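You operate a simulated robot arm through the tools that you are given. There is no shell and no other tool.

Carry out the task below with a simulated robot arm. There is one attempt and no reset: what you move stays moved.

JOB
Give the cup that the cup card names three shots of grease and set it in READY.
Fine: the white cup under the spout goes to REDO first; READY is the green pocket, REDO the red; no grease beside a cup.

The check looks at the end state, three seconds after you hand in, the way a careful person would. Anything else that was tipped, shoved, dropped, spilled or broken makes it a failure.

ROBOT AND FRAMES
A 7-joint arm with a four-finger gripper, fixed in place. Base frame: the origin is at the foot of the arm, x ahead of it, y to its left, z up; the work surface is at about z = 88. Lengths are in cm, angles in rad, forces in N, time in s.
Its first joint turns from -1.204 to 3.002 rad. Payload 3.67 kg.
Tool frame: the origin (TCP) lies between the finger pads and is the grasp point; the fingertips stand 2.8 cm ahead of it; z points along the fingers, y is the line along which they close. The gripper opens to 11.2 cm. The gripper's body begins 7.3 cm behind the TCP.
Orientation is told as [roll, pitch, yaw] about the base's x, y, z axes, in that order, counted from this pose: with the fingers straight down and closing along the base's y, the tool's x points along the base's -x, its y along +y and its z along -z.

CONTROLS
- The arm moves only by the tool play_rows. Its argument "increments" is text: rows parted by semicolons, each of 7 numbers parted by spaces: the finger opening in cm, from 0 to 11.2, then the shift along the base's x, y, z in units of 40 mm (1.0 is 40 mm), then the turn, a rotation vector about the base's x, y, z in units of 4 degrees (1.0 is 4 degrees). In form: grip dx dy dz ax ay az; .... A call has 1 to 20 rows; each row shifts and turns the commanded pose from where the row before left it. A call with a number of a shift or a turn outside -1 to 1 is refused whole. Rows are played at 5 a second. More than 5 cm and 0.15 rad between two rows, or a gripper value outside its range, and nothing of the call is played. Where a pose cannot be reached the arm comes as near as it can. A force on the tool above 40 N (or 10 N above the force at the start of the call, whichever is more), or a blocked arm, ends the call early, and 0.2 s more pass. The fingers move at their own pace and stop on an object; they squeeze with about 31 N. The grip force told is the motor's: it shows also when the fingers shut on nothing. Time passes only in rows, and 0.2 s behind the last, so rows that do not move let the fingers close. It gives the time, the measured TCP pose, the force on the tool (base axes), the opening and the grip force at its end, in the units of the frame above (readings bear some noise), with the torque about the TCP (base axes, N m) and any sound that the robot's microphone picked up.
- Cameras (640 x 400 px; columns grow to the right, rows downward): "scene" is fixed at [21.96, -65.14, 160.61]; the picture's right is [0.59, -0.80, 0.00], its down [-0.45, -0.33, -0.83] and it looks along [0.67, 0.49, -0.56] (base axes); focal length 345 px, centre (320, 200). "wrist" rides on the gripper at [6, -1.8, -10.4] in the tool frame; the picture's right is [0.29, 0.96, 0.00], its down [-0.80, 0.24, -0.55] and it looks along [-0.53, 0.16, 0.83] (tool axes); focal length 234 px, centre (320, 200).
- grab_frame(camera): a new picture of that camera. No time passes.
- lift_body(by): slides the trunk up (or, below 0, down) by that many cm; the arm rides with it, the base frame stays. It gives what a move gives, with no picture.
- pixel_to_xyz(camera, pixels): for up to 12 pixels [column, row] of the newest picture of that camera ("zoom" is the newest enlarged one), the place [x, y, z] in the base frame of the surface seen there, good to about 0.2 cm. No time passes.
- close_up(camera, box): a new picture of the part [left, top, right, bottom] of that camera's present view, enlarged. No time passes.
- close_job(): hands the job in; it is judged then, once.

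Unless the task says otherwise, let go and move clear before handing in.

The tools are called by a JSON object that holds its "fn" and its "kwargs". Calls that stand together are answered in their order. play_rows: Moves the arm, as the interface text tells. Its arguments: {"type":"object","properties":{"increments":{"type":"string"}},"required":["increments"]} The other tools are called the same way: lift_body (by) slides the trunk up or down; grab_frame (camera) takes a picture; pixel_to_xyz (camera, pixels) gives the place of the surface under pixels of a picture; close_up (camera, box) takes an enlarged picture of a part of a camera's view; close_job () hands the job in.

At the start:

```text
t: 0.0
tool_pos: [63.45, -26.9, 126.44]
tool_rot: [0.0, 0.001, 0.0]
ft_force: [-0.3, -1.1, 0.2]
wrist_torque: [0.01, -0.01, -0.02]
width: 11.21
grip_force: 0.1
trunk travel left (down, up): [-65.0, 19.0]
```

scene: 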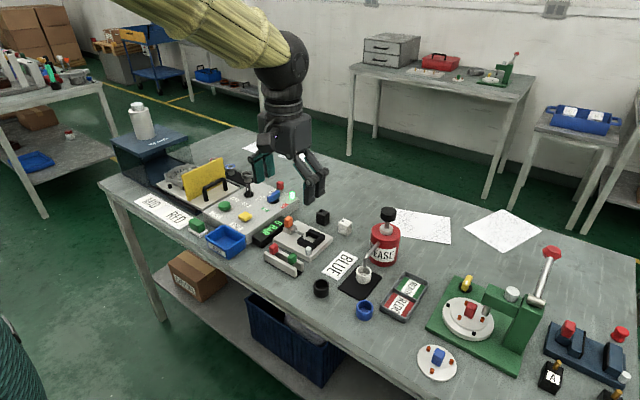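
wrist: 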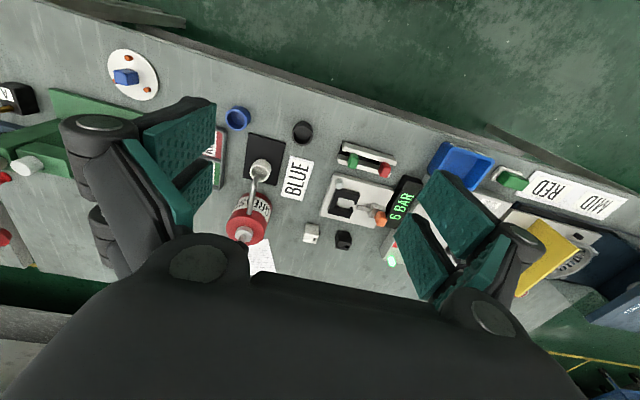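

The scene shows a red grease pump near (385,240), a white cup under its spout at about (363,272), a BLUE card at (338,265), a blue cup at (365,310), a black cup at (321,288), and the pockets at (405,298). I'll zoom in on these before I move anything.

{"fn": "close_up", "kwargs": {"camera": "scene", "box": [300, 190, 460, 340]}}

{"fn": "close_up", "kwargs": {"camera": "wrist", "box": [180, 90, 340, 290]}}

{"fn": "close_up", "kwargs": {"camera": "scene", "box": [90, 140, 350, 302]}}

```text
2.67 times, centred on (380, 265) of scene
```

zoom: 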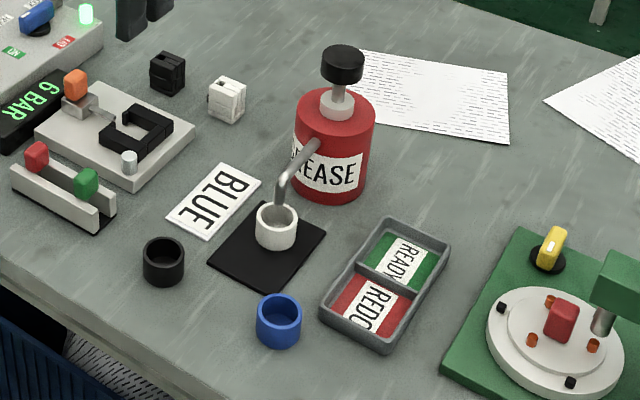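

```text
2.00 times, centred on (260, 190) of wrist
```

zoom: 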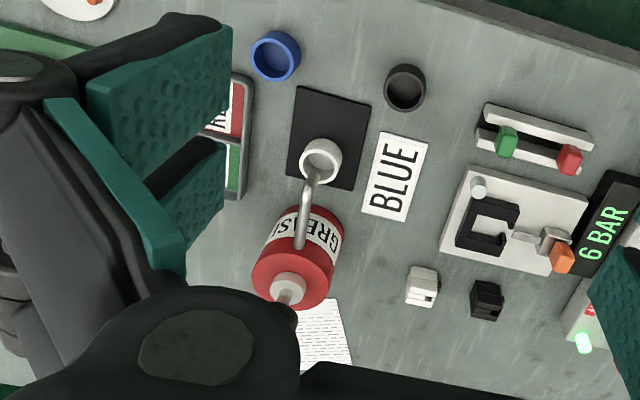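

```text
2.46 times, centred on (220, 221) of scene
```

zoom: 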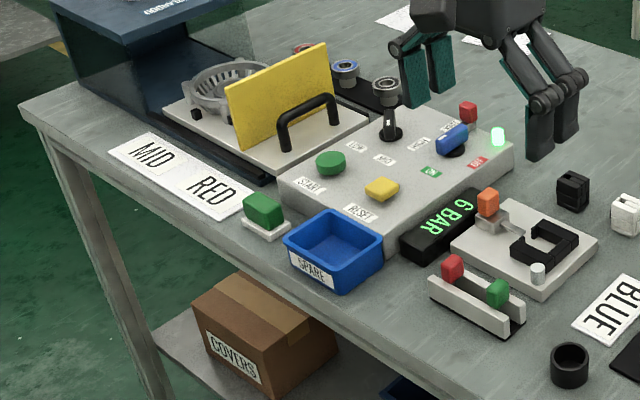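

The cup card reads BLUE, and the spout of the grease pump hangs over the white cup. Next I'll take a tighter zoom on the pump area and measure it.

{"fn": "close_up", "kwargs": {"camera": "scene", "box": [310, 195, 438, 325]}}

```text
3.08 times, centred on (374, 260) of scene
```

zoom: 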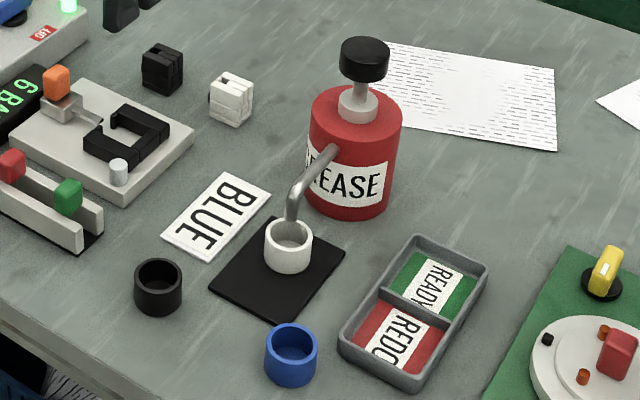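

The zoom shows the white cup rim at (288,236), the blue cup at (291,350), the pump knob at (364,55) and the pockets around (415,310). I'll measure key pixels on each.

{"fn": "pixel_to_xyz", "kwargs": {"camera": "zoom", "pixels": [[268, 230], [309, 238], [286, 252], [288, 272], [295, 215], [267, 345], [315, 350], [292, 365], [290, 387], [293, 326], [291, 352], [160, 290]]}}

{"fn": "pixel_to_xyz", "kwargs": {"camera": "zoom", "pixels": [[364, 48], [342, 55], [387, 58], [365, 78], [358, 110], [360, 92], [400, 110], [313, 110], [344, 215], [334, 148], [292, 190], [289, 212]]}}

{"fn": "pixel_to_xyz", "kwargs": {"camera": "zoom", "pixels": [[415, 237], [487, 266], [340, 344], [410, 388], [385, 293], [445, 325], [430, 282], [400, 335], [272, 220], [343, 252], [210, 285], [277, 322]]}}

```text
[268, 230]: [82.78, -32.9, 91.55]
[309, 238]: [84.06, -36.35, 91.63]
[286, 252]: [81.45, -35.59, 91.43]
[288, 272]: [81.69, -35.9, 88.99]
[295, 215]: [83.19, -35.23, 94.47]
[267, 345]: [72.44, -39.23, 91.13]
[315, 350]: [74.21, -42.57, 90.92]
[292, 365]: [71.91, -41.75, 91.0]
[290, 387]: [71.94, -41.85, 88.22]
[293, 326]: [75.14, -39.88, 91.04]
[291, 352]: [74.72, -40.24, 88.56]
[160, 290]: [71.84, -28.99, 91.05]
```

```text
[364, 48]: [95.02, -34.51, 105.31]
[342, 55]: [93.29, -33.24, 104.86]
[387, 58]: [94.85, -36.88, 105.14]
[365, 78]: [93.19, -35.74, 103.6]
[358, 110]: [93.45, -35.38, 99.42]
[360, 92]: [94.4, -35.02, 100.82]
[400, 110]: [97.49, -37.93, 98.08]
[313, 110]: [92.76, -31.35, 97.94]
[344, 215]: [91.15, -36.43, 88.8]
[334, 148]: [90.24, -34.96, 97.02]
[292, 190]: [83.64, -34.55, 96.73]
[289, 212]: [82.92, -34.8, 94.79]
```

```text
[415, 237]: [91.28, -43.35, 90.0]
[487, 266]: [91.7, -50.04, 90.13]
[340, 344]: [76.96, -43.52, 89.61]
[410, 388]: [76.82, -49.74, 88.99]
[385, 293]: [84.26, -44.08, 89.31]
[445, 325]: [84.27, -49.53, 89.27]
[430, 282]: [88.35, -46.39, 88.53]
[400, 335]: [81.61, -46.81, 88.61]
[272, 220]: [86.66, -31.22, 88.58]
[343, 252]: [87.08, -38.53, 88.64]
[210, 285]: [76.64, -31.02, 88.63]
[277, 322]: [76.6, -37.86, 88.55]
```

The blue cup centres at about (73.5, -40.9), the white cup at (83, -34.8) under the spout tip (z≈94.5), and the pump axis at (95, -34.7) with its knob top at 105.3. I'll move to a pose above and in front of the cups to get a wrist view for finer measurements.

{"fn": "play_rows", "kwargs": {"increments": "11.2 0.3 -0.569 -0.9 0 0 0; 11.2 0.3 -0.569 -0.9 0 0 0; 11.2 0.3 -0.569 -0.9 0 0 0; 11.2 0.3 -0.569 -0.9 0 0 0; 11.2 0 0 0 0 0 0"}}

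{"fn": "grab_frame", "kwargs": {"camera": "wrist"}}

{"fn": "grab_frame", "kwargs": {"camera": "scene"}}

```text
t: 1.2
tool_pos: [67.8, -35.61, 112.02]
tool_rot: [-0.001, -0.002, 0.001]
ft_force: [-0.5, 0.4, 0.3]
wrist_torque: [-0.03, 0.0, -0.02]
width: 11.19
grip_force: 0.1
trunk travel left (down, up): [-65.0, 19.0]
```

```text
taken
```

wrist: 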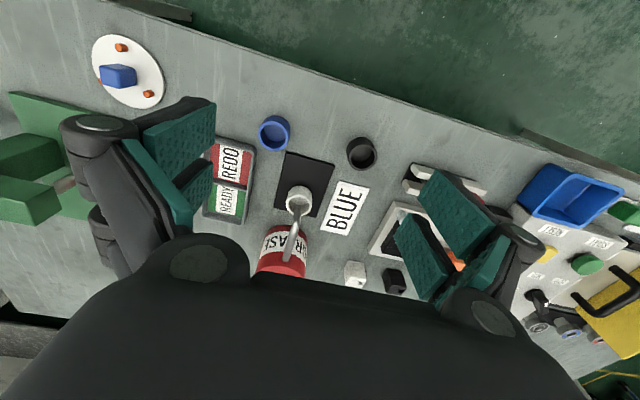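

```text
taken
```

scene: 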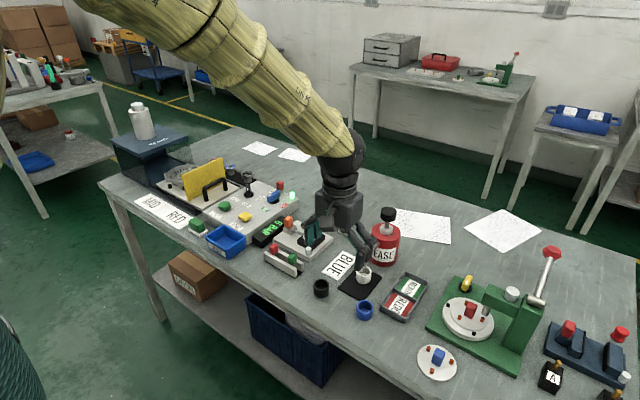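

The wrist view now shows the white cup at (298,198), the blue cup at (274,132) and the pockets at (229,175). I'll zoom there and measure.

{"fn": "close_up", "kwargs": {"camera": "wrist", "box": [196, 100, 396, 290]}}

```text
2.11 times, centred on (296, 195) of wrist
```

zoom: 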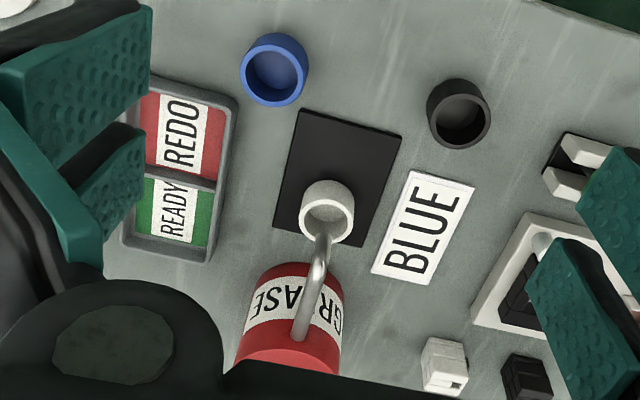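

{"fn": "pixel_to_xyz", "kwargs": {"camera": "zoom", "pixels": [[274, 36], [245, 72], [306, 70], [272, 103], [275, 75], [327, 184], [302, 215], [352, 210], [327, 243], [316, 225], [321, 232], [318, 260]]}}

{"fn": "pixel_to_xyz", "kwargs": {"camera": "zoom", "pixels": [[180, 130], [175, 210], [226, 182], [190, 180], [210, 258], [236, 110], [300, 108], [402, 138], [275, 222], [374, 243], [326, 192], [300, 335]]}}

```text
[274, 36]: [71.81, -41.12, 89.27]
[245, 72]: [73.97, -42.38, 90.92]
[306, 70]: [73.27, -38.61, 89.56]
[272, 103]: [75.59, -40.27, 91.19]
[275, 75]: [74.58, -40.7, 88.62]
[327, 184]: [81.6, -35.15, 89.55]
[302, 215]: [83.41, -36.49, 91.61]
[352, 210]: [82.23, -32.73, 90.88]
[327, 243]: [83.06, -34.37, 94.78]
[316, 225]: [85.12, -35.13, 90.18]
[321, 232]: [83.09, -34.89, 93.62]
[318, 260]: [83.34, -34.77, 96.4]
```

```text
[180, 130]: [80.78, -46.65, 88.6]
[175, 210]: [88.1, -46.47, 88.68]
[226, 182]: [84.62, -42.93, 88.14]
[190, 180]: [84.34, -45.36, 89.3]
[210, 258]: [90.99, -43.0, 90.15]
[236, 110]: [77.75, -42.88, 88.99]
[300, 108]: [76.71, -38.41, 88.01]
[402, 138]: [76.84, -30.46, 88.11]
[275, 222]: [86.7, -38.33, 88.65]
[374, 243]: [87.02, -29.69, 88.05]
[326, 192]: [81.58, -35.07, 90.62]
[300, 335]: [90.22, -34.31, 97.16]
```

The white cup's centre comes out near (83.3, -34.7) with its rim at z≈91.6, the spout tip at z≈93.7, and REDO's centre at (80.7, -46.7). I'll check how the arm settles with a short idle move before approaching.

{"fn": "play_rows", "kwargs": {"increments": "7 0 0 0 0 0 0; 7 0 0 0 0 0 0; 7 0 0 0 0 0 0"}}

```text
t: 2.0
tool_pos: [67.82, -35.84, 111.85]
tool_rot: [0.001, 0.001, 0.0]
ft_force: [0.4, 0.0, 0.2]
wrist_torque: [-0.01, 0.01, -0.02]
width: 6.98
grip_force: 0.0
trunk travel left (down, up): [-65.0, 19.0]
```

The reading is steady at (67.8, -35.8, 111.9). Next I move over the white cup at a safe height, with the fingers 7 cm apart and straddling the spout's line.

{"fn": "play_rows", "kwargs": {"increments": "7 0.967 0.07 0 0 0 0; 7 0.967 0.07 0 0 0 0; 7 0.967 0.07 0 0 0 0; 7 0.967 0.07 0 0 0 0; 7 0 0 0 0 0 0; 7 0 0 0 0 0 0"}}

{"fn": "grab_frame", "kwargs": {"camera": "wrist"}}

{"fn": "grab_frame", "kwargs": {"camera": "scene"}}

```text
t: 3.4
tool_pos: [83.84, -34.87, 112.09]
tool_rot: [-0.001, 0.002, 0.001]
ft_force: [0.3, -0.7, -0.3]
wrist_torque: [-0.02, 0.0, 0.0]
width: 7.0
grip_force: 0.0
trunk travel left (down, up): [-65.0, 19.0]
```

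```text
taken
```

wrist: 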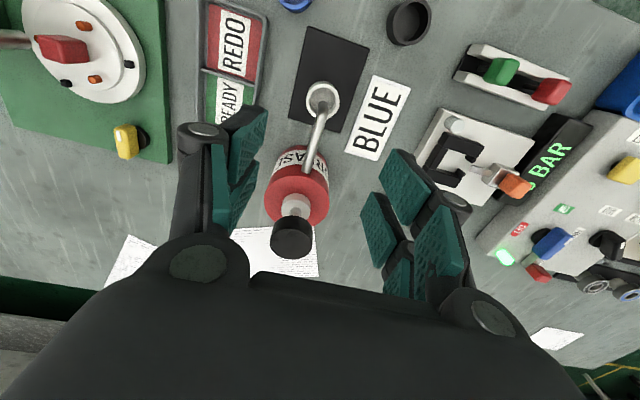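

```text
taken
```

scene: 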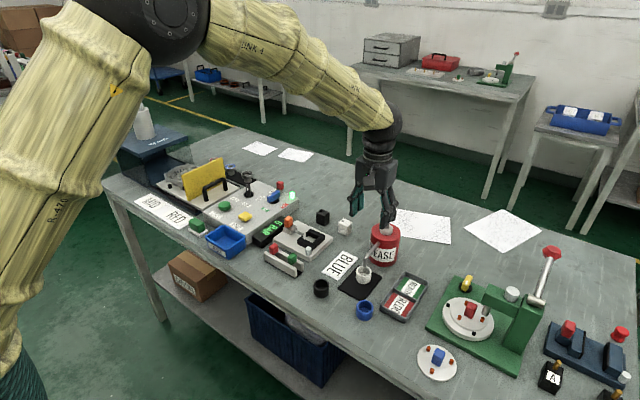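

The arm is at (83.8, -34.9, 112.1), and the wrist view shows the white cup at (322,98) with the knob at (292,237). I'll zoom in and re-measure the cup, spout and knob from here.

{"fn": "close_up", "kwargs": {"camera": "wrist", "box": [250, 60, 390, 270]}}

```text
1.90 times, centred on (320, 165) of wrist
```

zoom: 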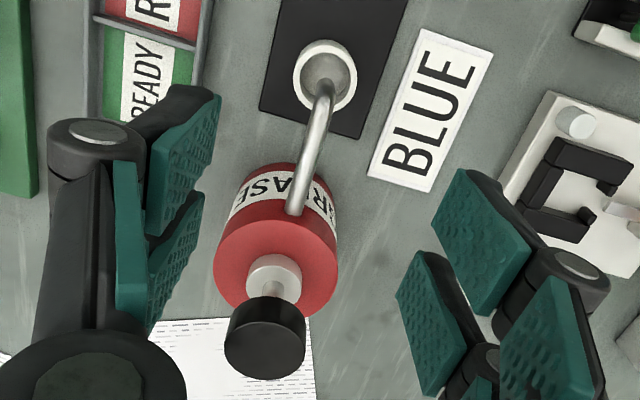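

{"fn": "pixel_to_xyz", "kwargs": {"camera": "zoom", "pixels": [[324, 42], [297, 80], [355, 76], [326, 112], [320, 70], [322, 90], [318, 86], [332, 84], [264, 340], [228, 335], [303, 335], [264, 374]]}}

{"fn": "pixel_to_xyz", "kwargs": {"camera": "zoom", "pixels": [[265, 305], [275, 265], [248, 270], [302, 270], [216, 260], [337, 260], [292, 210], [325, 88], [328, 100], [260, 106], [358, 138], [195, 40]]}}

```text
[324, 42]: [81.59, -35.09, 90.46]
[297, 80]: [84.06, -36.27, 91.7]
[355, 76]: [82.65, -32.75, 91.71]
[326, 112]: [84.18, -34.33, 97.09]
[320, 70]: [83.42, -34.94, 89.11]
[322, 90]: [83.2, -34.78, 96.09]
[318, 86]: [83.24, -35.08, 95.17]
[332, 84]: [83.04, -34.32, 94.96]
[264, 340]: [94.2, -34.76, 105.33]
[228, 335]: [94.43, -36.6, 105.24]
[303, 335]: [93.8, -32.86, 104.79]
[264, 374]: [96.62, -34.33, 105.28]
```

```text
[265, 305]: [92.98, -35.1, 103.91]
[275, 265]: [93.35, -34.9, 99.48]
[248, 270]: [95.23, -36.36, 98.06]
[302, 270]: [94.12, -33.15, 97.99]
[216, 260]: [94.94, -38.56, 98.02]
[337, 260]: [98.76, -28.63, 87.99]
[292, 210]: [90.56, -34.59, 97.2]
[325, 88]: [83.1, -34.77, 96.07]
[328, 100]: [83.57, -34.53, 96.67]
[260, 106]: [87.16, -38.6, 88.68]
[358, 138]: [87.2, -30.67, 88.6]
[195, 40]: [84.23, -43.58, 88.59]
```

The cup's centre is (83.3, -34.6), the spout's vertical part is at (83.1, -34.7), and the knob centre is (94.75, -34.7) with its top at z=105.3. I'm descending straight down around the spout, stopping at TCP z≈97.6 to check.

{"fn": "play_rows", "kwargs": {"increments": "7 -0.1 0.05 -0.6 0 0 0; 7 0 0 -0.8 0 0 0; 7 0 0 -0.8 0 0 0; 7 0 0 -0.8 0 0 0; 7 0 0 -0.6 0 0 0; 7 0 0 0 0 0 0; 7 0 0 0 0 0 0"}}

{"fn": "close_up", "kwargs": {"camera": "scene", "box": [310, 195, 438, 325]}}

{"fn": "grab_frame", "kwargs": {"camera": "wrist"}}

```text
t: 5.0
tool_pos: [83.35, -34.63, 97.87]
tool_rot: [0.0, 0.001, 0.0]
ft_force: [-0.1, -0.6, 0.0]
wrist_torque: [0.03, 0.0, 0.0]
width: 7.03
grip_force: 0.2
trunk travel left (down, up): [-65.0, 19.0]
```

```text
3.08 times, centred on (374, 260) of scene
```

zoom: 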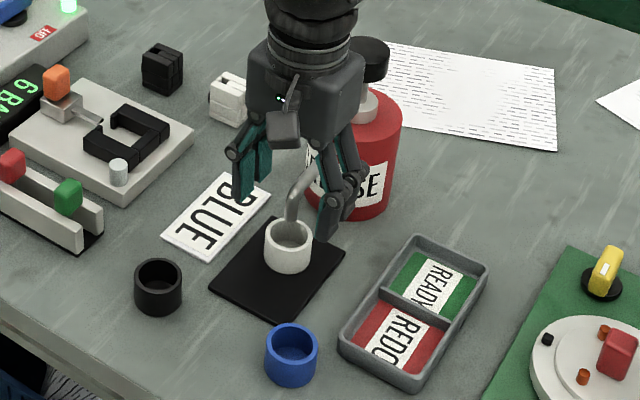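

```text
taken
```

wrist: 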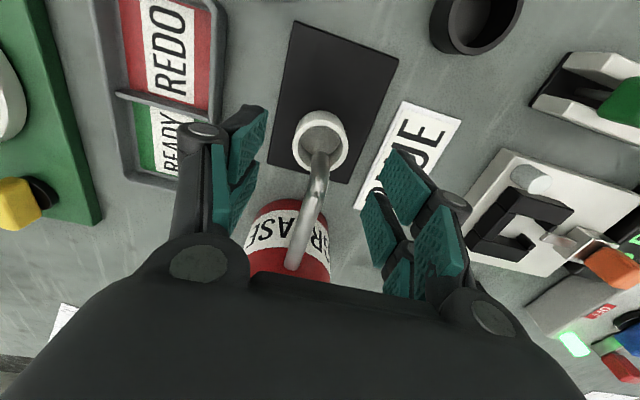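

The fingers sit on either side of the spout (wrist view: spout at (305,210), fingers at (240,160) and (400,220)), and there is no contact force. I'm lowering the last 4.2 cm so the tips overlap the rim by about 1 cm.

{"fn": "play_rows", "kwargs": {"increments": "7 0 0 -0.4 0 0 0; 7 0 0 -0.4 0 0 0; 7 0 0 -0.26 0 0 0; 7 0 0 0 0 0 0; 7 0 0 0 0 0 0"}}

{"fn": "close_up", "kwargs": {"camera": "scene", "box": [330, 215, 430, 295]}}

{"fn": "grab_frame", "kwargs": {"camera": "wrist"}}

```text
t: 6.2
tool_pos: [83.42, -34.68, 93.5]
tool_rot: [0.002, 0.0, 0.0]
ft_force: [0.2, 0.1, 1.1]
wrist_torque: [0.02, -0.02, -0.02]
width: 6.98
grip_force: 0.0
trunk travel left (down, up): [-65.0, 19.0]
```

```text
5.00 times, centred on (380, 255) of scene
```

zoom: 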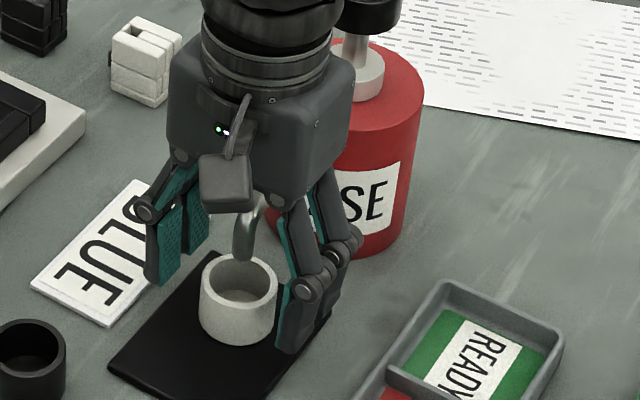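

```text
taken
```

wrist: 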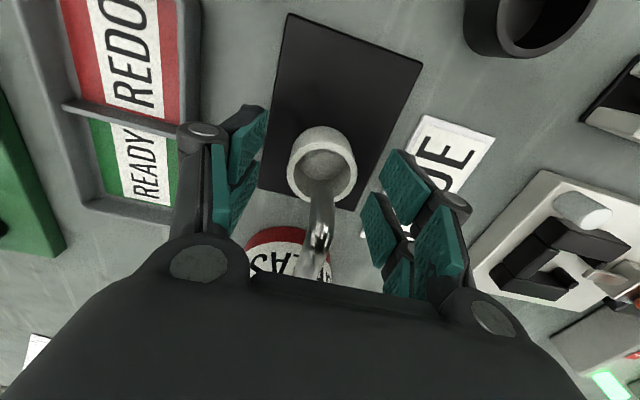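

The fingers flank the cup at TCP (83.4, -34.7, 93.5), with the spout tip centred between them. I'm closing on the white cup.

{"fn": "play_rows", "kwargs": {"increments": "5 0 0 0 0 0 0; 4.2 0 0 0 0 0 0; 3 0 0 0 0 0 0; 3 0 0 0 0 0 0; 3 0 0 0 0 0 0"}}

```text
t: 7.4
tool_pos: [83.31, -34.72, 93.36]
tool_rot: [0.0, 0.0, 0.0]
ft_force: [0.1, -0.5, 0.1]
wrist_torque: [0.01, 0.01, 0.01]
width: 3.87
grip_force: 31.3
trunk travel left (down, up): [-65.0, 19.0]
```

The fingers hold the cup at 3.87 cm with 31 N. I'm lifting 0.6 cm, which stays below the spout tip, and drawing the cup straight out along -x.

{"fn": "play_rows", "kwargs": {"increments": "3 0 0 0.15 0 0 0; 3 -0.2 0 0 0 0 0; 3 -0.4 0 0 0 0 0; 3 -0.5 0 0 0 0 0; 3 -0.5 0 0 0 0 0; 3 0 0 0 0 0 0"}}

{"fn": "close_up", "kwargs": {"camera": "scene", "box": [310, 195, 438, 325]}}

```text
t: 8.8
tool_pos: [77.16, -34.69, 94.01]
tool_rot: [0.0, -0.001, -0.001]
ft_force: [-0.5, -0.3, 0.5]
wrist_torque: [0.01, 0.01, 0.01]
width: 3.87
grip_force: 31.3
trunk travel left (down, up): [-65.0, 19.0]
```

```text
3.08 times, centred on (374, 260) of scene
```

zoom: 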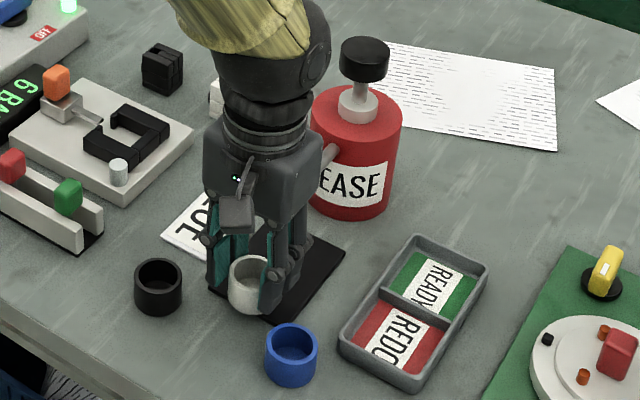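

The cup is out from under the spout (now near zoom pixel (250,285)) and nothing else has moved. I'm raising it and carrying it over REDO at (80.7, -46.7).

{"fn": "play_rows", "kwargs": {"increments": "3 0 0 0.8 0 0 0; 3 0 0 0.85 0 0 0; 3 0 0 0.85 0 0 0; 3 0.236 -0.751 0 0 0 0; 3 0.236 -0.751 0 0 0 0; 3 0.236 -0.751 0 0 0 0; 3 0.236 -0.751 0 0 0 0; 3 0 0 0 0 0 0; 3 0 0 0 0 0 0"}}

{"fn": "close_up", "kwargs": {"camera": "scene", "box": [310, 195, 438, 325]}}

{"fn": "grab_frame", "kwargs": {"camera": "wrist"}}

```text
t: 10.8
tool_pos: [80.63, -46.87, 103.76]
tool_rot: [0.002, 0.0, -0.002]
ft_force: [0.5, 0.3, -1.2]
wrist_torque: [0.02, 0.01, 0.01]
width: 3.84
grip_force: 31.1
trunk travel left (down, up): [-65.0, 19.0]
```

```text
3.08 times, centred on (374, 260) of scene
```

zoom: 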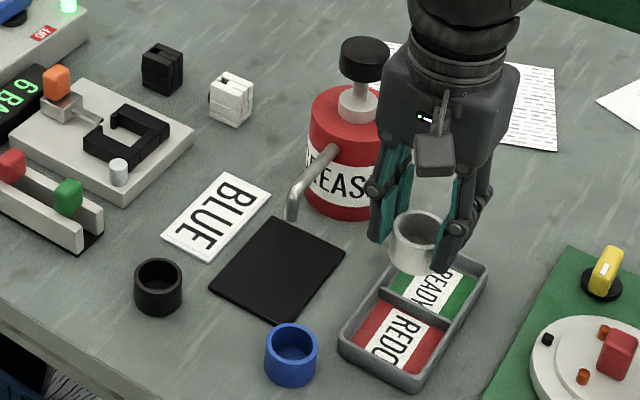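

```text
taken
```

wrist: 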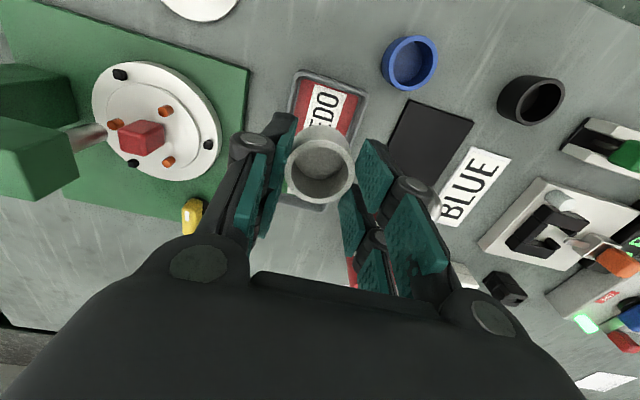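

The mat is now empty, with the bare spout tip at zoom pixel (291,217). I'll measure the tray walls, the spout tip and the mat corners while they are in view.

{"fn": "pixel_to_xyz", "kwargs": {"camera": "zoom", "pixels": [[291, 217], [287, 217], [295, 218], [291, 200], [271, 217], [346, 250], [209, 288], [277, 325], [344, 345], [408, 386], [441, 328], [381, 292]]}}

{"fn": "pixel_to_xyz", "kwargs": {"camera": "zoom", "pixels": [[360, 315], [365, 322], [425, 352], [430, 362], [375, 370], [372, 355], [410, 311], [409, 306], [400, 340], [418, 385], [470, 290], [400, 255]]}}

```text
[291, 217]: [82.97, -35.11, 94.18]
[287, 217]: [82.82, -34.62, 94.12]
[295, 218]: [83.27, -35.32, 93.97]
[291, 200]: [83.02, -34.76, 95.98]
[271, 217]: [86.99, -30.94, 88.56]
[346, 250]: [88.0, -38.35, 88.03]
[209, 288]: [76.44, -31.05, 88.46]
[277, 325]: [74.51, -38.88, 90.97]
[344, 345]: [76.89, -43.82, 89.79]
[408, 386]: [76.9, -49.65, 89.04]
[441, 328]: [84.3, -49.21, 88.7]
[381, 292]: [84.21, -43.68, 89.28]
```

```text
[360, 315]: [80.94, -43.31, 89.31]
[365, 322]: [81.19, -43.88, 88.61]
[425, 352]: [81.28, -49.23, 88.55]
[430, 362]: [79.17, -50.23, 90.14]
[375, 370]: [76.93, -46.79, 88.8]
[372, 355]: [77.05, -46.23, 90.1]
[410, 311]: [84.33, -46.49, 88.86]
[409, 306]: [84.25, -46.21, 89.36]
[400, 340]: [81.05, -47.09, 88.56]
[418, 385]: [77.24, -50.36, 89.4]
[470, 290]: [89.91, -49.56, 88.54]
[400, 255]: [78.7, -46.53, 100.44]
```

REDO's interior centre is (80.75, -46.65), the wall tops are at z=90.1 and the floor at 88.55. I'm lowering the cup so the fingertips stay just above the walls while its bottom touches the floor.

{"fn": "play_rows", "kwargs": {"increments": "3 0 0 -0.8 0 0 0; 3 0 0 -0.8 0 0 0; 3 0 0 -0.6 0 0 0; 3 0 0 -0.3 0 0 0; 3 0 0 -0.13 0 0 0; 3 0 0 0 0 0 0; 3 0 0 0 0 0 0"}}

{"fn": "close_up", "kwargs": {"camera": "scene", "box": [350, 215, 450, 325]}}

{"fn": "grab_frame", "kwargs": {"camera": "wrist"}}

```text
t: 12.4
tool_pos: [80.66, -46.67, 93.63]
tool_rot: [0.0, 0.001, 0.0]
ft_force: [0.5, -0.3, 0.2]
wrist_torque: [0.01, -0.04, 0.01]
width: 3.86
grip_force: 31.3
trunk travel left (down, up): [-65.0, 19.0]
```

```text
3.64 times, centred on (400, 270) of scene
```

zoom: 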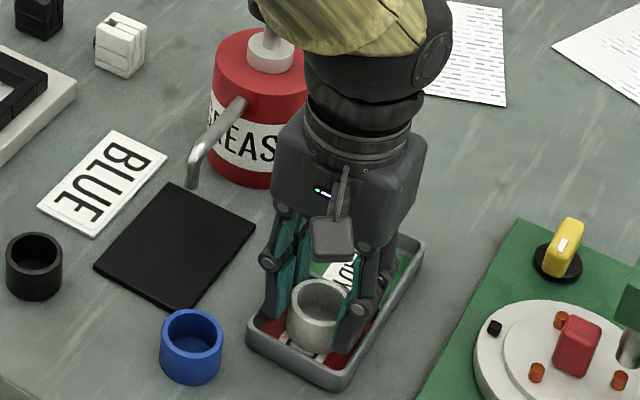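

```text
taken
```

wrist: 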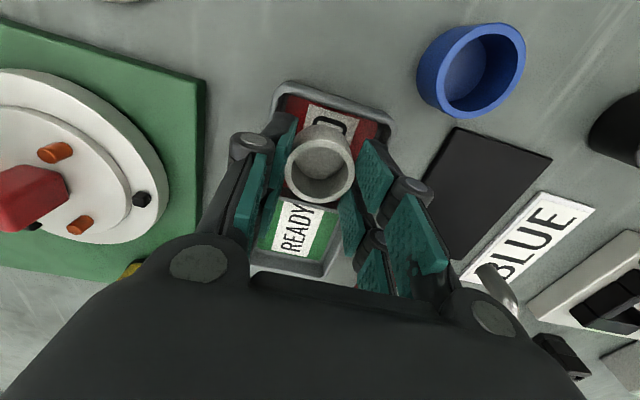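

The cup sits in the middle of REDO with almost no contact force, so it is still about a millimetre up. I'm lowering a touch more, then opening gently.

{"fn": "play_rows", "kwargs": {"increments": "3 0 0 -0.03 0 0 0; 3 0 0 0 0 0 0"}}

```text
t: 13.0
tool_pos: [80.77, -46.73, 93.49]
tool_rot: [0.0, -0.001, -0.001]
ft_force: [-0.9, -0.8, -0.6]
wrist_torque: [0.0, -0.02, -0.01]
width: 3.88
grip_force: 31.1
trunk travel left (down, up): [-65.0, 19.0]
```

{"fn": "play_rows", "kwargs": {"increments": "3 0 0 -0.03 0 0 0; 3 0 0 0 0 0 0; 3 0 0 0 0 0 0"}}

```text
t: 13.8
tool_pos: [80.68, -46.66, 93.32]
tool_rot: [0.0, -0.003, -0.003]
ft_force: [0.1, -0.6, 5.2]
wrist_torque: [-0.09, -0.03, 0.01]
width: 3.81
grip_force: 31.3
trunk travel left (down, up): [-65.0, 19.0]
```

The force rose to 5 N upward, so the cup is standing on the REDO floor. I'm opening the fingers gradually to 5.5 cm, then rising straight up.

{"fn": "play_rows", "kwargs": {"increments": "4.2 0 0 0 0 0 0; 4.8 0 0 0 0 0 0; 5.5 0 0 0 0 0 0; 5.5 0 0 0 0 0 0; 5.5 0 0 0.3 0 0 0; 5.5 0 0 0.6 0 0 0; 5.5 0 0 0.9 0 0 0; 5.5 0 0 0.9 0 0 0; 5.5 0 0 0 0 0 0"}}

{"fn": "grab_frame", "kwargs": {"camera": "wrist"}}

{"fn": "close_up", "kwargs": {"camera": "scene", "box": [310, 195, 438, 325]}}

```text
t: 15.8
tool_pos: [80.73, -47.02, 103.82]
tool_rot: [0.002, 0.001, -0.003]
ft_force: [0.9, -0.5, -1.5]
wrist_torque: [-0.02, 0.04, 0.0]
width: 5.47
grip_force: 0.1
trunk travel left (down, up): [-65.0, 19.0]
```

```text
taken
```

wrist: 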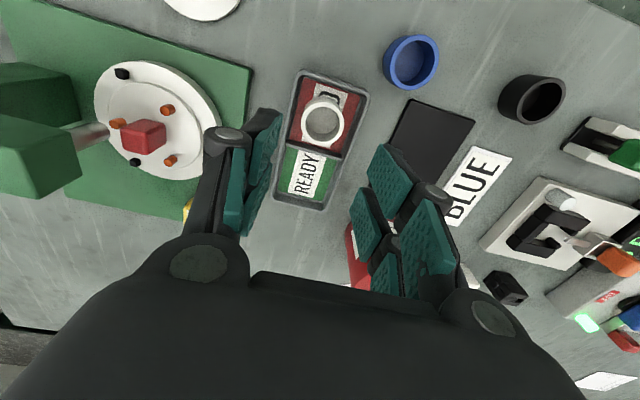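

```text
3.08 times, centred on (374, 260) of scene
```

zoom: 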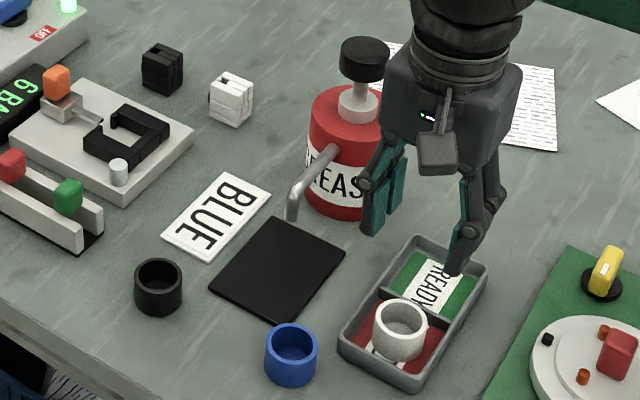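

The white cup stands upright in REDO. Before touching the blue cup, I'll check the reach at height over READY (88, -46.7).

{"fn": "play_rows", "kwargs": {"increments": "5.5 0.6 0 0 0 0 0; 5.5 0.6 0 0 0 0 0; 5.5 0.62 0 0 0 0 0; 5.5 0 0 0 0 0 0; 5.5 0 0 0 0 0 0"}}

{"fn": "grab_frame", "kwargs": {"camera": "scene"}}

```text
t: 17.0
tool_pos: [87.91, -46.73, 103.92]
tool_rot: [0.0, 0.0, 0.0]
ft_force: [0.9, -0.4, -0.5]
wrist_torque: [-0.01, 0.04, 0.0]
width: 5.48
grip_force: 0.0
trunk travel left (down, up): [-65.0, 19.0]
```

```text
taken
```

scene: 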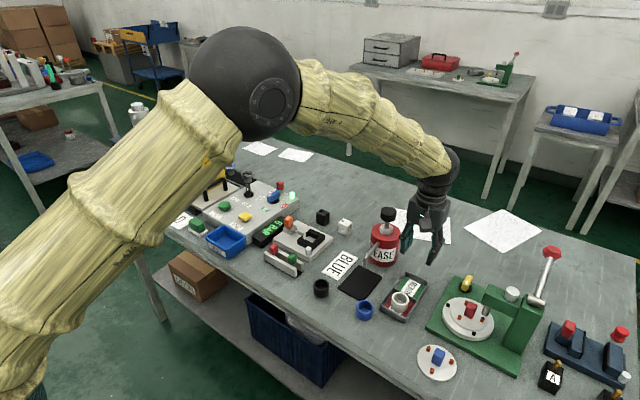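

The arm reaches over READY without trouble (87.9, -46.7, tool upright). Next I move over the blue cup at height and re-measure it with the wrist camera.

{"fn": "play_rows", "kwargs": {"increments": "6.5 -0.899 0.375 0 0 0 0; 6.5 -0.899 0.375 0 0 0 0; 6.5 -0.899 0.375 0 0 0 0; 6.5 -0.899 0.375 0 0 0 0; 6.5 0 0 0 0 0 0; 6.5 0 0 0 0 0 0"}}

{"fn": "grab_frame", "kwargs": {"camera": "wrist"}}

{"fn": "close_up", "kwargs": {"camera": "wrist", "box": [260, 60, 390, 200]}}

```text
t: 18.4
tool_pos: [73.52, -40.76, 104.16]
tool_rot: [0.001, -0.001, -0.001]
ft_force: [-0.2, 0.7, 0.0]
wrist_torque: [-0.02, -0.02, 0.03]
width: 6.49
grip_force: 0.0
trunk travel left (down, up): [-65.0, 19.0]
```

```text
taken
```

wrist: 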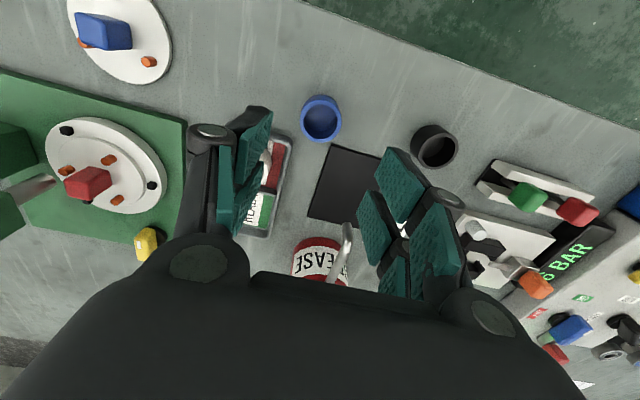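

```text
2.86 times, centred on (325, 130) of wrist
```

zoom: 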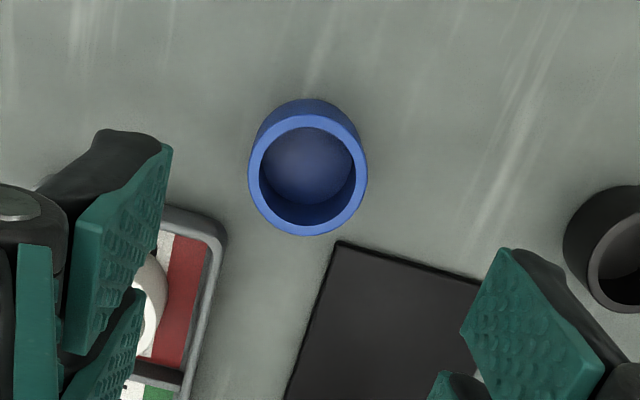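

{"fn": "pixel_to_xyz", "kwargs": {"camera": "zoom", "pixels": [[308, 121], [255, 175], [361, 175], [307, 229], [270, 135], [346, 135], [270, 216], [345, 216], [308, 175], [308, 102]]}}

```text
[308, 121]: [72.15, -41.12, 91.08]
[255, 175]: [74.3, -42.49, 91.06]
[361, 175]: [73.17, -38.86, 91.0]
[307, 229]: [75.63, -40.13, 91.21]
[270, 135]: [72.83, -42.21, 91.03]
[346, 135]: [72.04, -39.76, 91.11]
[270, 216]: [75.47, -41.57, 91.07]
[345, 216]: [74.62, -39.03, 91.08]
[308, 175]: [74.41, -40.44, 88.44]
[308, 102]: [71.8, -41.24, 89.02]
```

The blue cup's centre is (73.75, -40.65) with its rim at z=91.07. I'm descending with the fingers at 5.5 cm to TCP z≈92.8 and closing on it.

{"fn": "play_rows", "kwargs": {"increments": "5.5 0.038 0.012 -0.7 0 0 0; 5.5 0 0 -0.8 0 0 0; 5.5 0 0 -0.8 0 0 0; 5.5 0 0 -0.4 0 0 0; 5.5 0 0 -0.11 0 0 0; 5.5 0 0 0 0 0 0; 5.5 0 0 0 0 0 0"}}

{"fn": "grab_frame", "kwargs": {"camera": "wrist"}}

{"fn": "close_up", "kwargs": {"camera": "scene", "box": [310, 195, 438, 325]}}

```text
t: 20.0
tool_pos: [73.63, -40.54, 92.69]
tool_rot: [0.0, 0.0, -0.002]
ft_force: [0.2, 0.3, -0.3]
wrist_torque: [0.03, 0.01, 0.01]
width: 5.5
grip_force: 0.0
trunk travel left (down, up): [-65.0, 19.0]
```

```text
taken
```

wrist: 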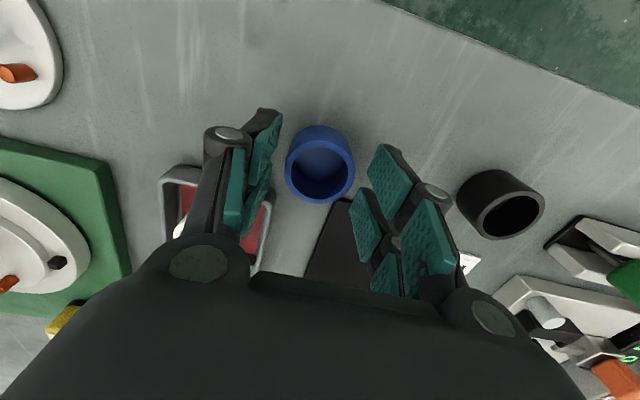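

```text
3.08 times, centred on (374, 260) of scene
```

zoom: 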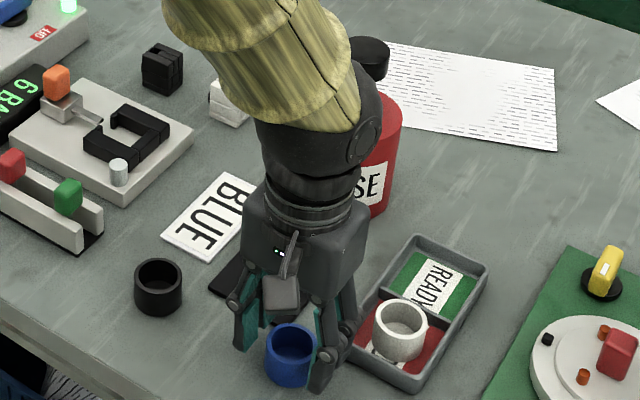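

The fingers flank the blue cup (wrist view: cup at (320,163), well centred). I'm closing on it and lifting slightly to confirm the grip.

{"fn": "play_rows", "kwargs": {"increments": "4.4 0 0 0 0 0 0; 3 0 0 0 0 0 0; 3 0 0 0 0 0 0; 3 0 0 0 0 0 0; 3 0 0 0.5 0 0 0; 3 0 0 0.5 0 0 0; 3 0 0 0 0 0 0"}}

{"fn": "close_up", "kwargs": {"camera": "scene", "box": [310, 195, 438, 325]}}

```text
t: 21.6
tool_pos: [73.78, -40.81, 96.86]
tool_rot: [0.001, -0.001, -0.002]
ft_force: [-0.2, -0.1, -0.8]
wrist_torque: [0.01, -0.02, -0.01]
width: 3.85
grip_force: 30.5
trunk travel left (down, up): [-65.0, 19.0]
```

```text
3.08 times, centred on (374, 260) of scene
```

zoom: 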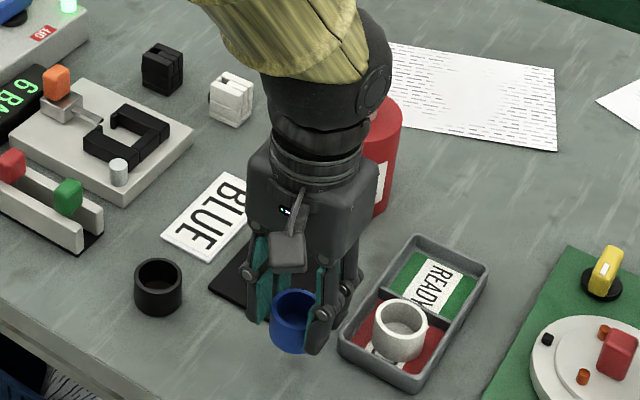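

The blue cup is held securely (3.85 cm, 30.5 N) and lifted. I'm moving to the front of the mat at (77, -34.75), clear of the black cup, and lowering to TCP z≈94.1 so the rim will pass under the spout.

{"fn": "play_rows", "kwargs": {"increments": "3 0.406 0.7375 0 0 0 0; 3 0.406 0.7375 0 0 0 0; 3 0 0 -0.375 0 0 0; 3 0 0 -0.3 0 0 0; 3 0 0 0 0 0 0; 3 0 0 0 0 0 0"}}

{"fn": "close_up", "kwargs": {"camera": "scene", "box": [310, 195, 438, 325]}}

{"fn": "grab_frame", "kwargs": {"camera": "wrist"}}

```text
t: 23.0
tool_pos: [77.09, -34.93, 94.03]
tool_rot: [-0.001, -0.001, -0.002]
ft_force: [0.3, 0.2, -0.3]
wrist_torque: [0.01, 0.02, -0.01]
width: 3.85
grip_force: 31.2
trunk travel left (down, up): [-65.0, 19.0]
```

```text
3.08 times, centred on (374, 260) of scene
```

zoom: 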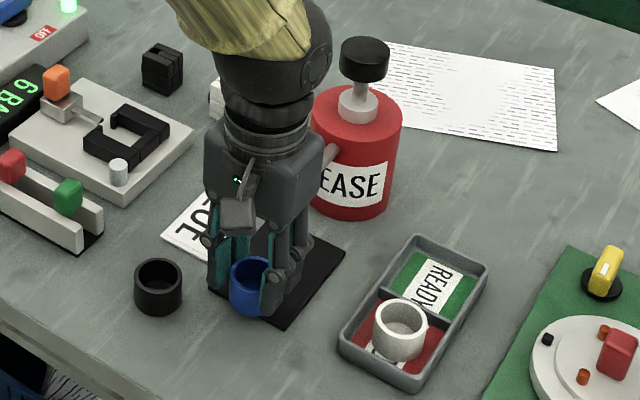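

```text
taken
```

wrist: 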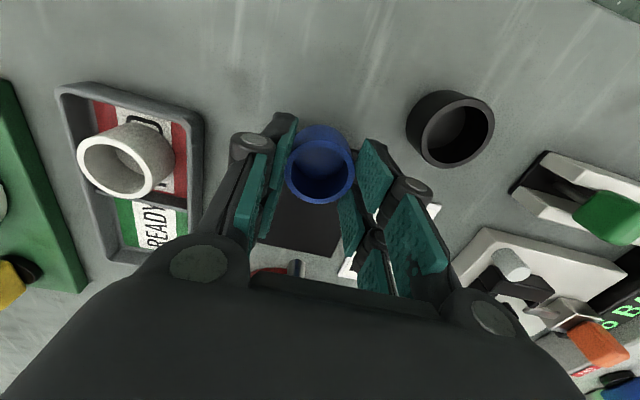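

The spout tip is visible at wrist pixel (297,267), between the fingers. I'm pushing straight in along +x by 6.1 cm so the cup ends centred under the spout.

{"fn": "play_rows", "kwargs": {"increments": "3 0.4 0 0 0 0 0; 3 0.4 0 0 0 0 0; 3 0.35 0 0 0 0 0; 3 0.25 0 0 0 0 0; 3 0.125 0 0 0 0 0; 3 0 0 0 0 0 0; 3 0 0 0 0 0 0"}}

{"fn": "close_up", "kwargs": {"camera": "scene", "box": [330, 215, 430, 295]}}

{"fn": "grab_frame", "kwargs": {"camera": "wrist"}}

```text
t: 24.6
tool_pos: [83.0, -34.75, 94.08]
tool_rot: [0.001, 0.0, -0.002]
ft_force: [-0.1, -0.4, -0.7]
wrist_torque: [-0.02, 0.03, 0.05]
width: 3.8
grip_force: 31.2
trunk travel left (down, up): [-65.0, 19.0]
```

```text
5.00 times, centred on (380, 255) of scene
```

zoom: 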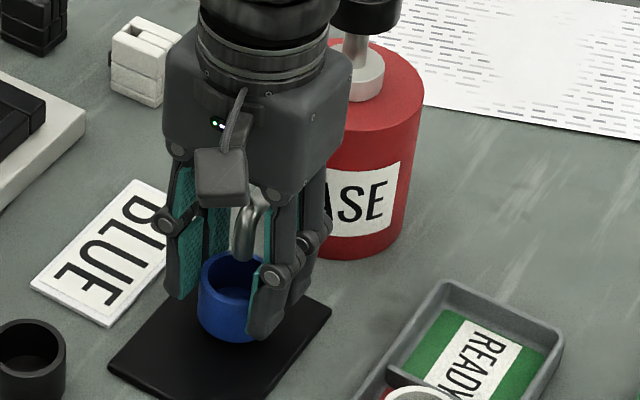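

```text
taken
```

wrist: 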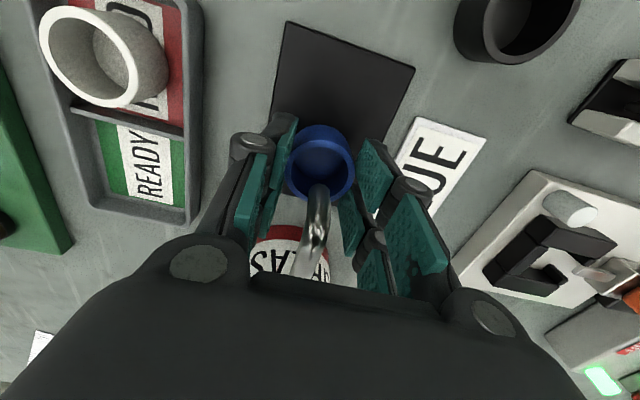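

The blue cup sits under the spout, with the spout ending over its middle at wrist pixel (319,190). I'm lowering it onto the mat and watching for contact.

{"fn": "play_rows", "kwargs": {"increments": "3 0 0 -0.1 0 0 0; 3 0 0 -0.05 0 0 0; 3 0 0 -0.025 0 0 0; 3 0 0 0 0 0 0; 3 0 0 0 0 0 0"}}

```text
t: 25.8
tool_pos: [83.01, -34.7, 93.34]
tool_rot: [-0.002, 0.001, 0.001]
ft_force: [-0.8, -0.1, 3.3]
wrist_torque: [0.07, 0.04, 0.05]
width: 3.82
grip_force: 31.6
trunk travel left (down, up): [-65.0, 19.0]
```

Contact shows at 3.3 N, so the blue cup is on the mat. I'm releasing slowly to 5.5 cm, still well clear of the spout, and looking before I rise.

{"fn": "play_rows", "kwargs": {"increments": "4.2 0 0 0 0 0 0; 4.8 0 0 0 0 0 0; 5.5 0 0 0 0 0 0; 5.5 0 0 0 0 0 0; 5.5 0 0 0 0 0 0"}}

{"fn": "grab_frame", "kwargs": {"camera": "wrist"}}

{"fn": "close_up", "kwargs": {"camera": "scene", "box": [330, 215, 430, 295]}}

```text
t: 27.0
tool_pos: [83.06, -34.62, 93.2]
tool_rot: [0.0, -0.001, -0.002]
ft_force: [0.3, 0.6, 0.7]
wrist_torque: [0.0, 0.06, -0.03]
width: 5.5
grip_force: 0.1
trunk travel left (down, up): [-65.0, 19.0]
```

```text
taken
```

wrist: 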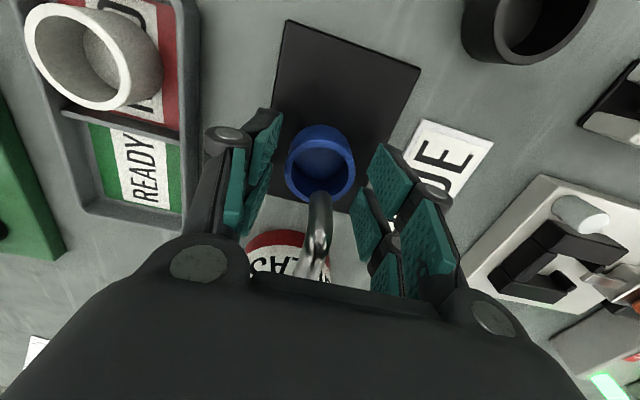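

```text
5.00 times, centred on (380, 255) of scene
```

zoom: 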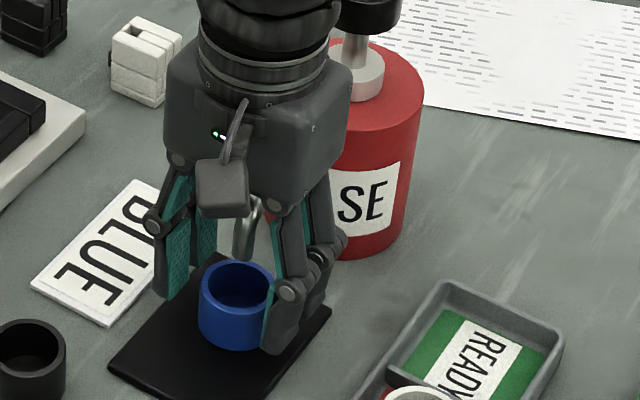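

The cup is released and standing under the spout. I'm rising straight up with the fingers still around the spout line, then checking alignment from above.

{"fn": "play_rows", "kwargs": {"increments": "5.5 0 0 0.3 0 0 0; 5.5 0 0 0.6 0 0 0; 5.5 0 0 0.9 0 0 0; 5.5 0 0 0.95 0 0 0; 5.5 0 0 0.95 0 0 0; 5.5 0 0 0.95 0 0 0; 5.5 0 0 0 0 0 0"}}

{"fn": "close_up", "kwargs": {"camera": "wrist", "box": [250, 60, 390, 270]}}

{"fn": "close_up", "kwargs": {"camera": "scene", "box": [330, 195, 430, 295]}}

```text
t: 28.6
tool_pos: [82.74, -34.75, 111.67]
tool_rot: [0.002, 0.001, -0.001]
ft_force: [0.9, -0.1, 0.0]
wrist_torque: [-0.01, 0.04, -0.01]
width: 5.51
grip_force: 0.0
trunk travel left (down, up): [-65.0, 19.0]
```

```text
1.90 times, centred on (320, 165) of wrist
```

zoom: 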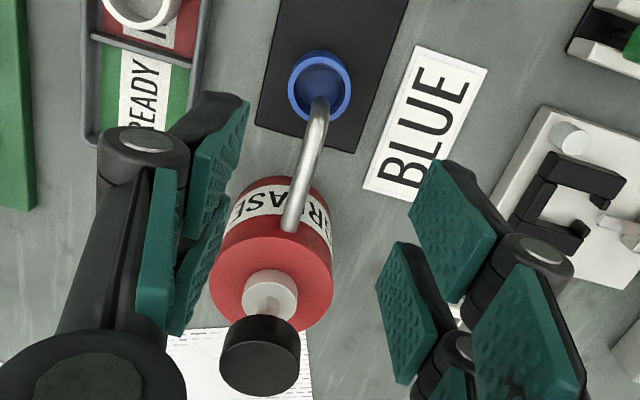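

```text
4.00 times, centred on (380, 245) of scene
```

zoom: 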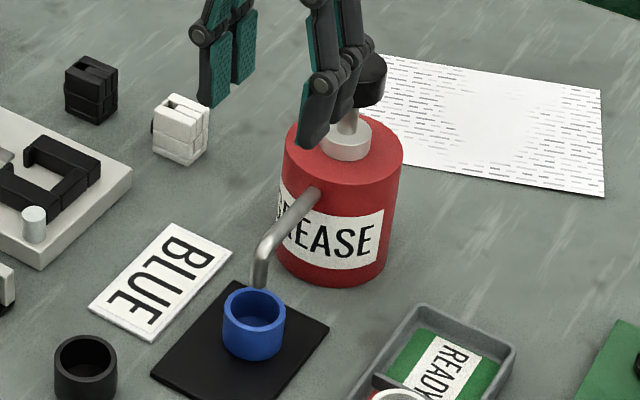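

The blue cup stands on the mat with the spout over it (scene zoom: cup rim around (254,308), spout tip at (258,283)). I'll measure the offset before pumping.

{"fn": "pixel_to_xyz", "kwargs": {"camera": "zoom", "pixels": [[226, 308], [282, 312], [253, 328], [255, 290], [254, 282], [262, 285], [258, 286], [258, 270], [372, 70], [382, 90], [345, 145], [365, 100]]}}

{"fn": "close_up", "kwargs": {"camera": "wrist", "box": [280, 70, 350, 130]}}

```text
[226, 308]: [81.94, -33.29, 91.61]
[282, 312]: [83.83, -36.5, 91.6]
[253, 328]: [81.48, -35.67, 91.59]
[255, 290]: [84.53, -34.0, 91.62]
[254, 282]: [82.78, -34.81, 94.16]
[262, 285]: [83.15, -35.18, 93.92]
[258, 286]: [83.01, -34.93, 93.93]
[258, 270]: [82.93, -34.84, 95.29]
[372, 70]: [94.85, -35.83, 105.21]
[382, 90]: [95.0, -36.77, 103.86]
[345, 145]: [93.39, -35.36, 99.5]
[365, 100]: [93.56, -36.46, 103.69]
```

```text
6.67 times, centred on (315, 100) of wrist
```

zoom: 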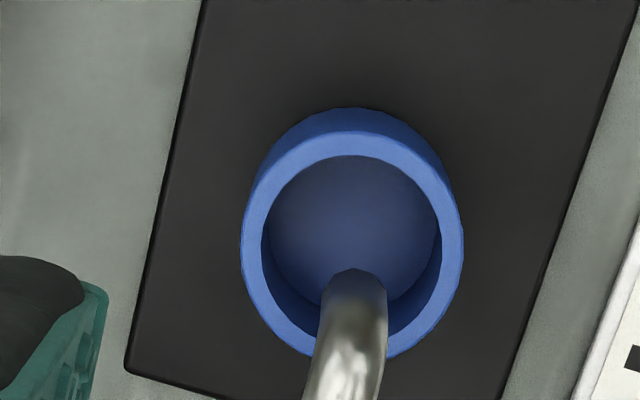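

The cup centre is (82.95, -34.87) and the spout tip (83.3, -34.75), well inside the roughly 1.5 cm inner radius. I'm closing the fingers and moving above the knob centre (94.8, -34.7), staying about 4 cm over it.

{"fn": "play_rows", "kwargs": {"increments": "0 0 0 0 0 0 0; 0 0 0 0.1 0 0 0; 0 0.7 0 0 0 0 0; 0 0.8 0 0 0 0 0; 0 0.8 0 0 0 0 0; 0 0.625 0.012 0 0 0 0; 0 0 0 0 0 0 0; 0 0 0 0 0 0 0"}}

{"fn": "close_up", "kwargs": {"camera": "scene", "box": [330, 175, 450, 295]}}

{"fn": "grab_frame", "kwargs": {"camera": "wrist"}}

```text
t: 30.4
tool_pos: [94.51, -34.55, 112.27]
tool_rot: [0.0, 0.002, -0.001]
ft_force: [0.6, -1.1, -0.7]
wrist_torque: [0.02, 0.0, -0.02]
width: 0.0
grip_force: 31.5
trunk travel left (down, up): [-65.0, 19.0]
```

```text
3.33 times, centred on (390, 235) of scene
```

zoom: 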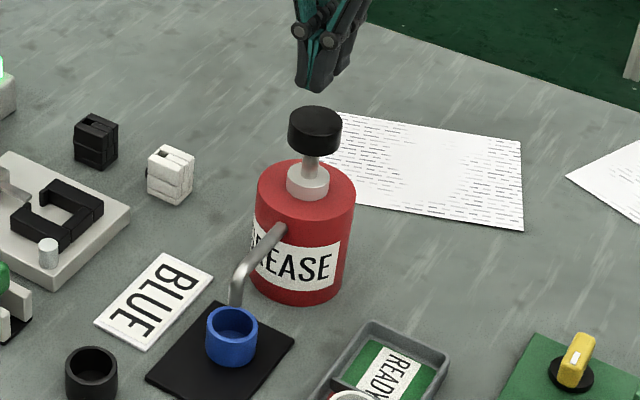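

```text
taken
```

wrist: 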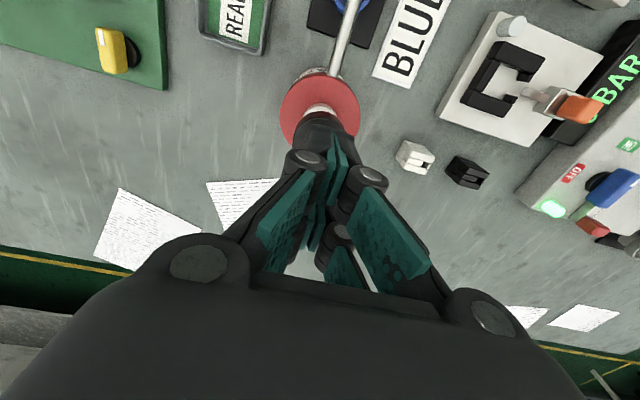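

The arm reaches above the knob, with the fingertips at zoom pixel (315,85) and the knob top around (316,118). I'll measure the knob precisely while it is unobstructed.

{"fn": "pixel_to_xyz", "kwargs": {"camera": "zoom", "pixels": [[316, 117], [291, 118], [340, 122], [315, 128], [318, 109], [313, 140], [311, 168], [315, 85], [310, 88], [322, 84]]}}

```text
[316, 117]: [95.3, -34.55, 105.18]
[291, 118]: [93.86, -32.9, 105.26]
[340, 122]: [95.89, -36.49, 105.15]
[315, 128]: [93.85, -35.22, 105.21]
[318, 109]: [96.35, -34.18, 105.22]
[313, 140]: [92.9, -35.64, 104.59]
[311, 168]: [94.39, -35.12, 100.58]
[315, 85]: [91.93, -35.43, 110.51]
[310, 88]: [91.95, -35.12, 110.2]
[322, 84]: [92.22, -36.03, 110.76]
```

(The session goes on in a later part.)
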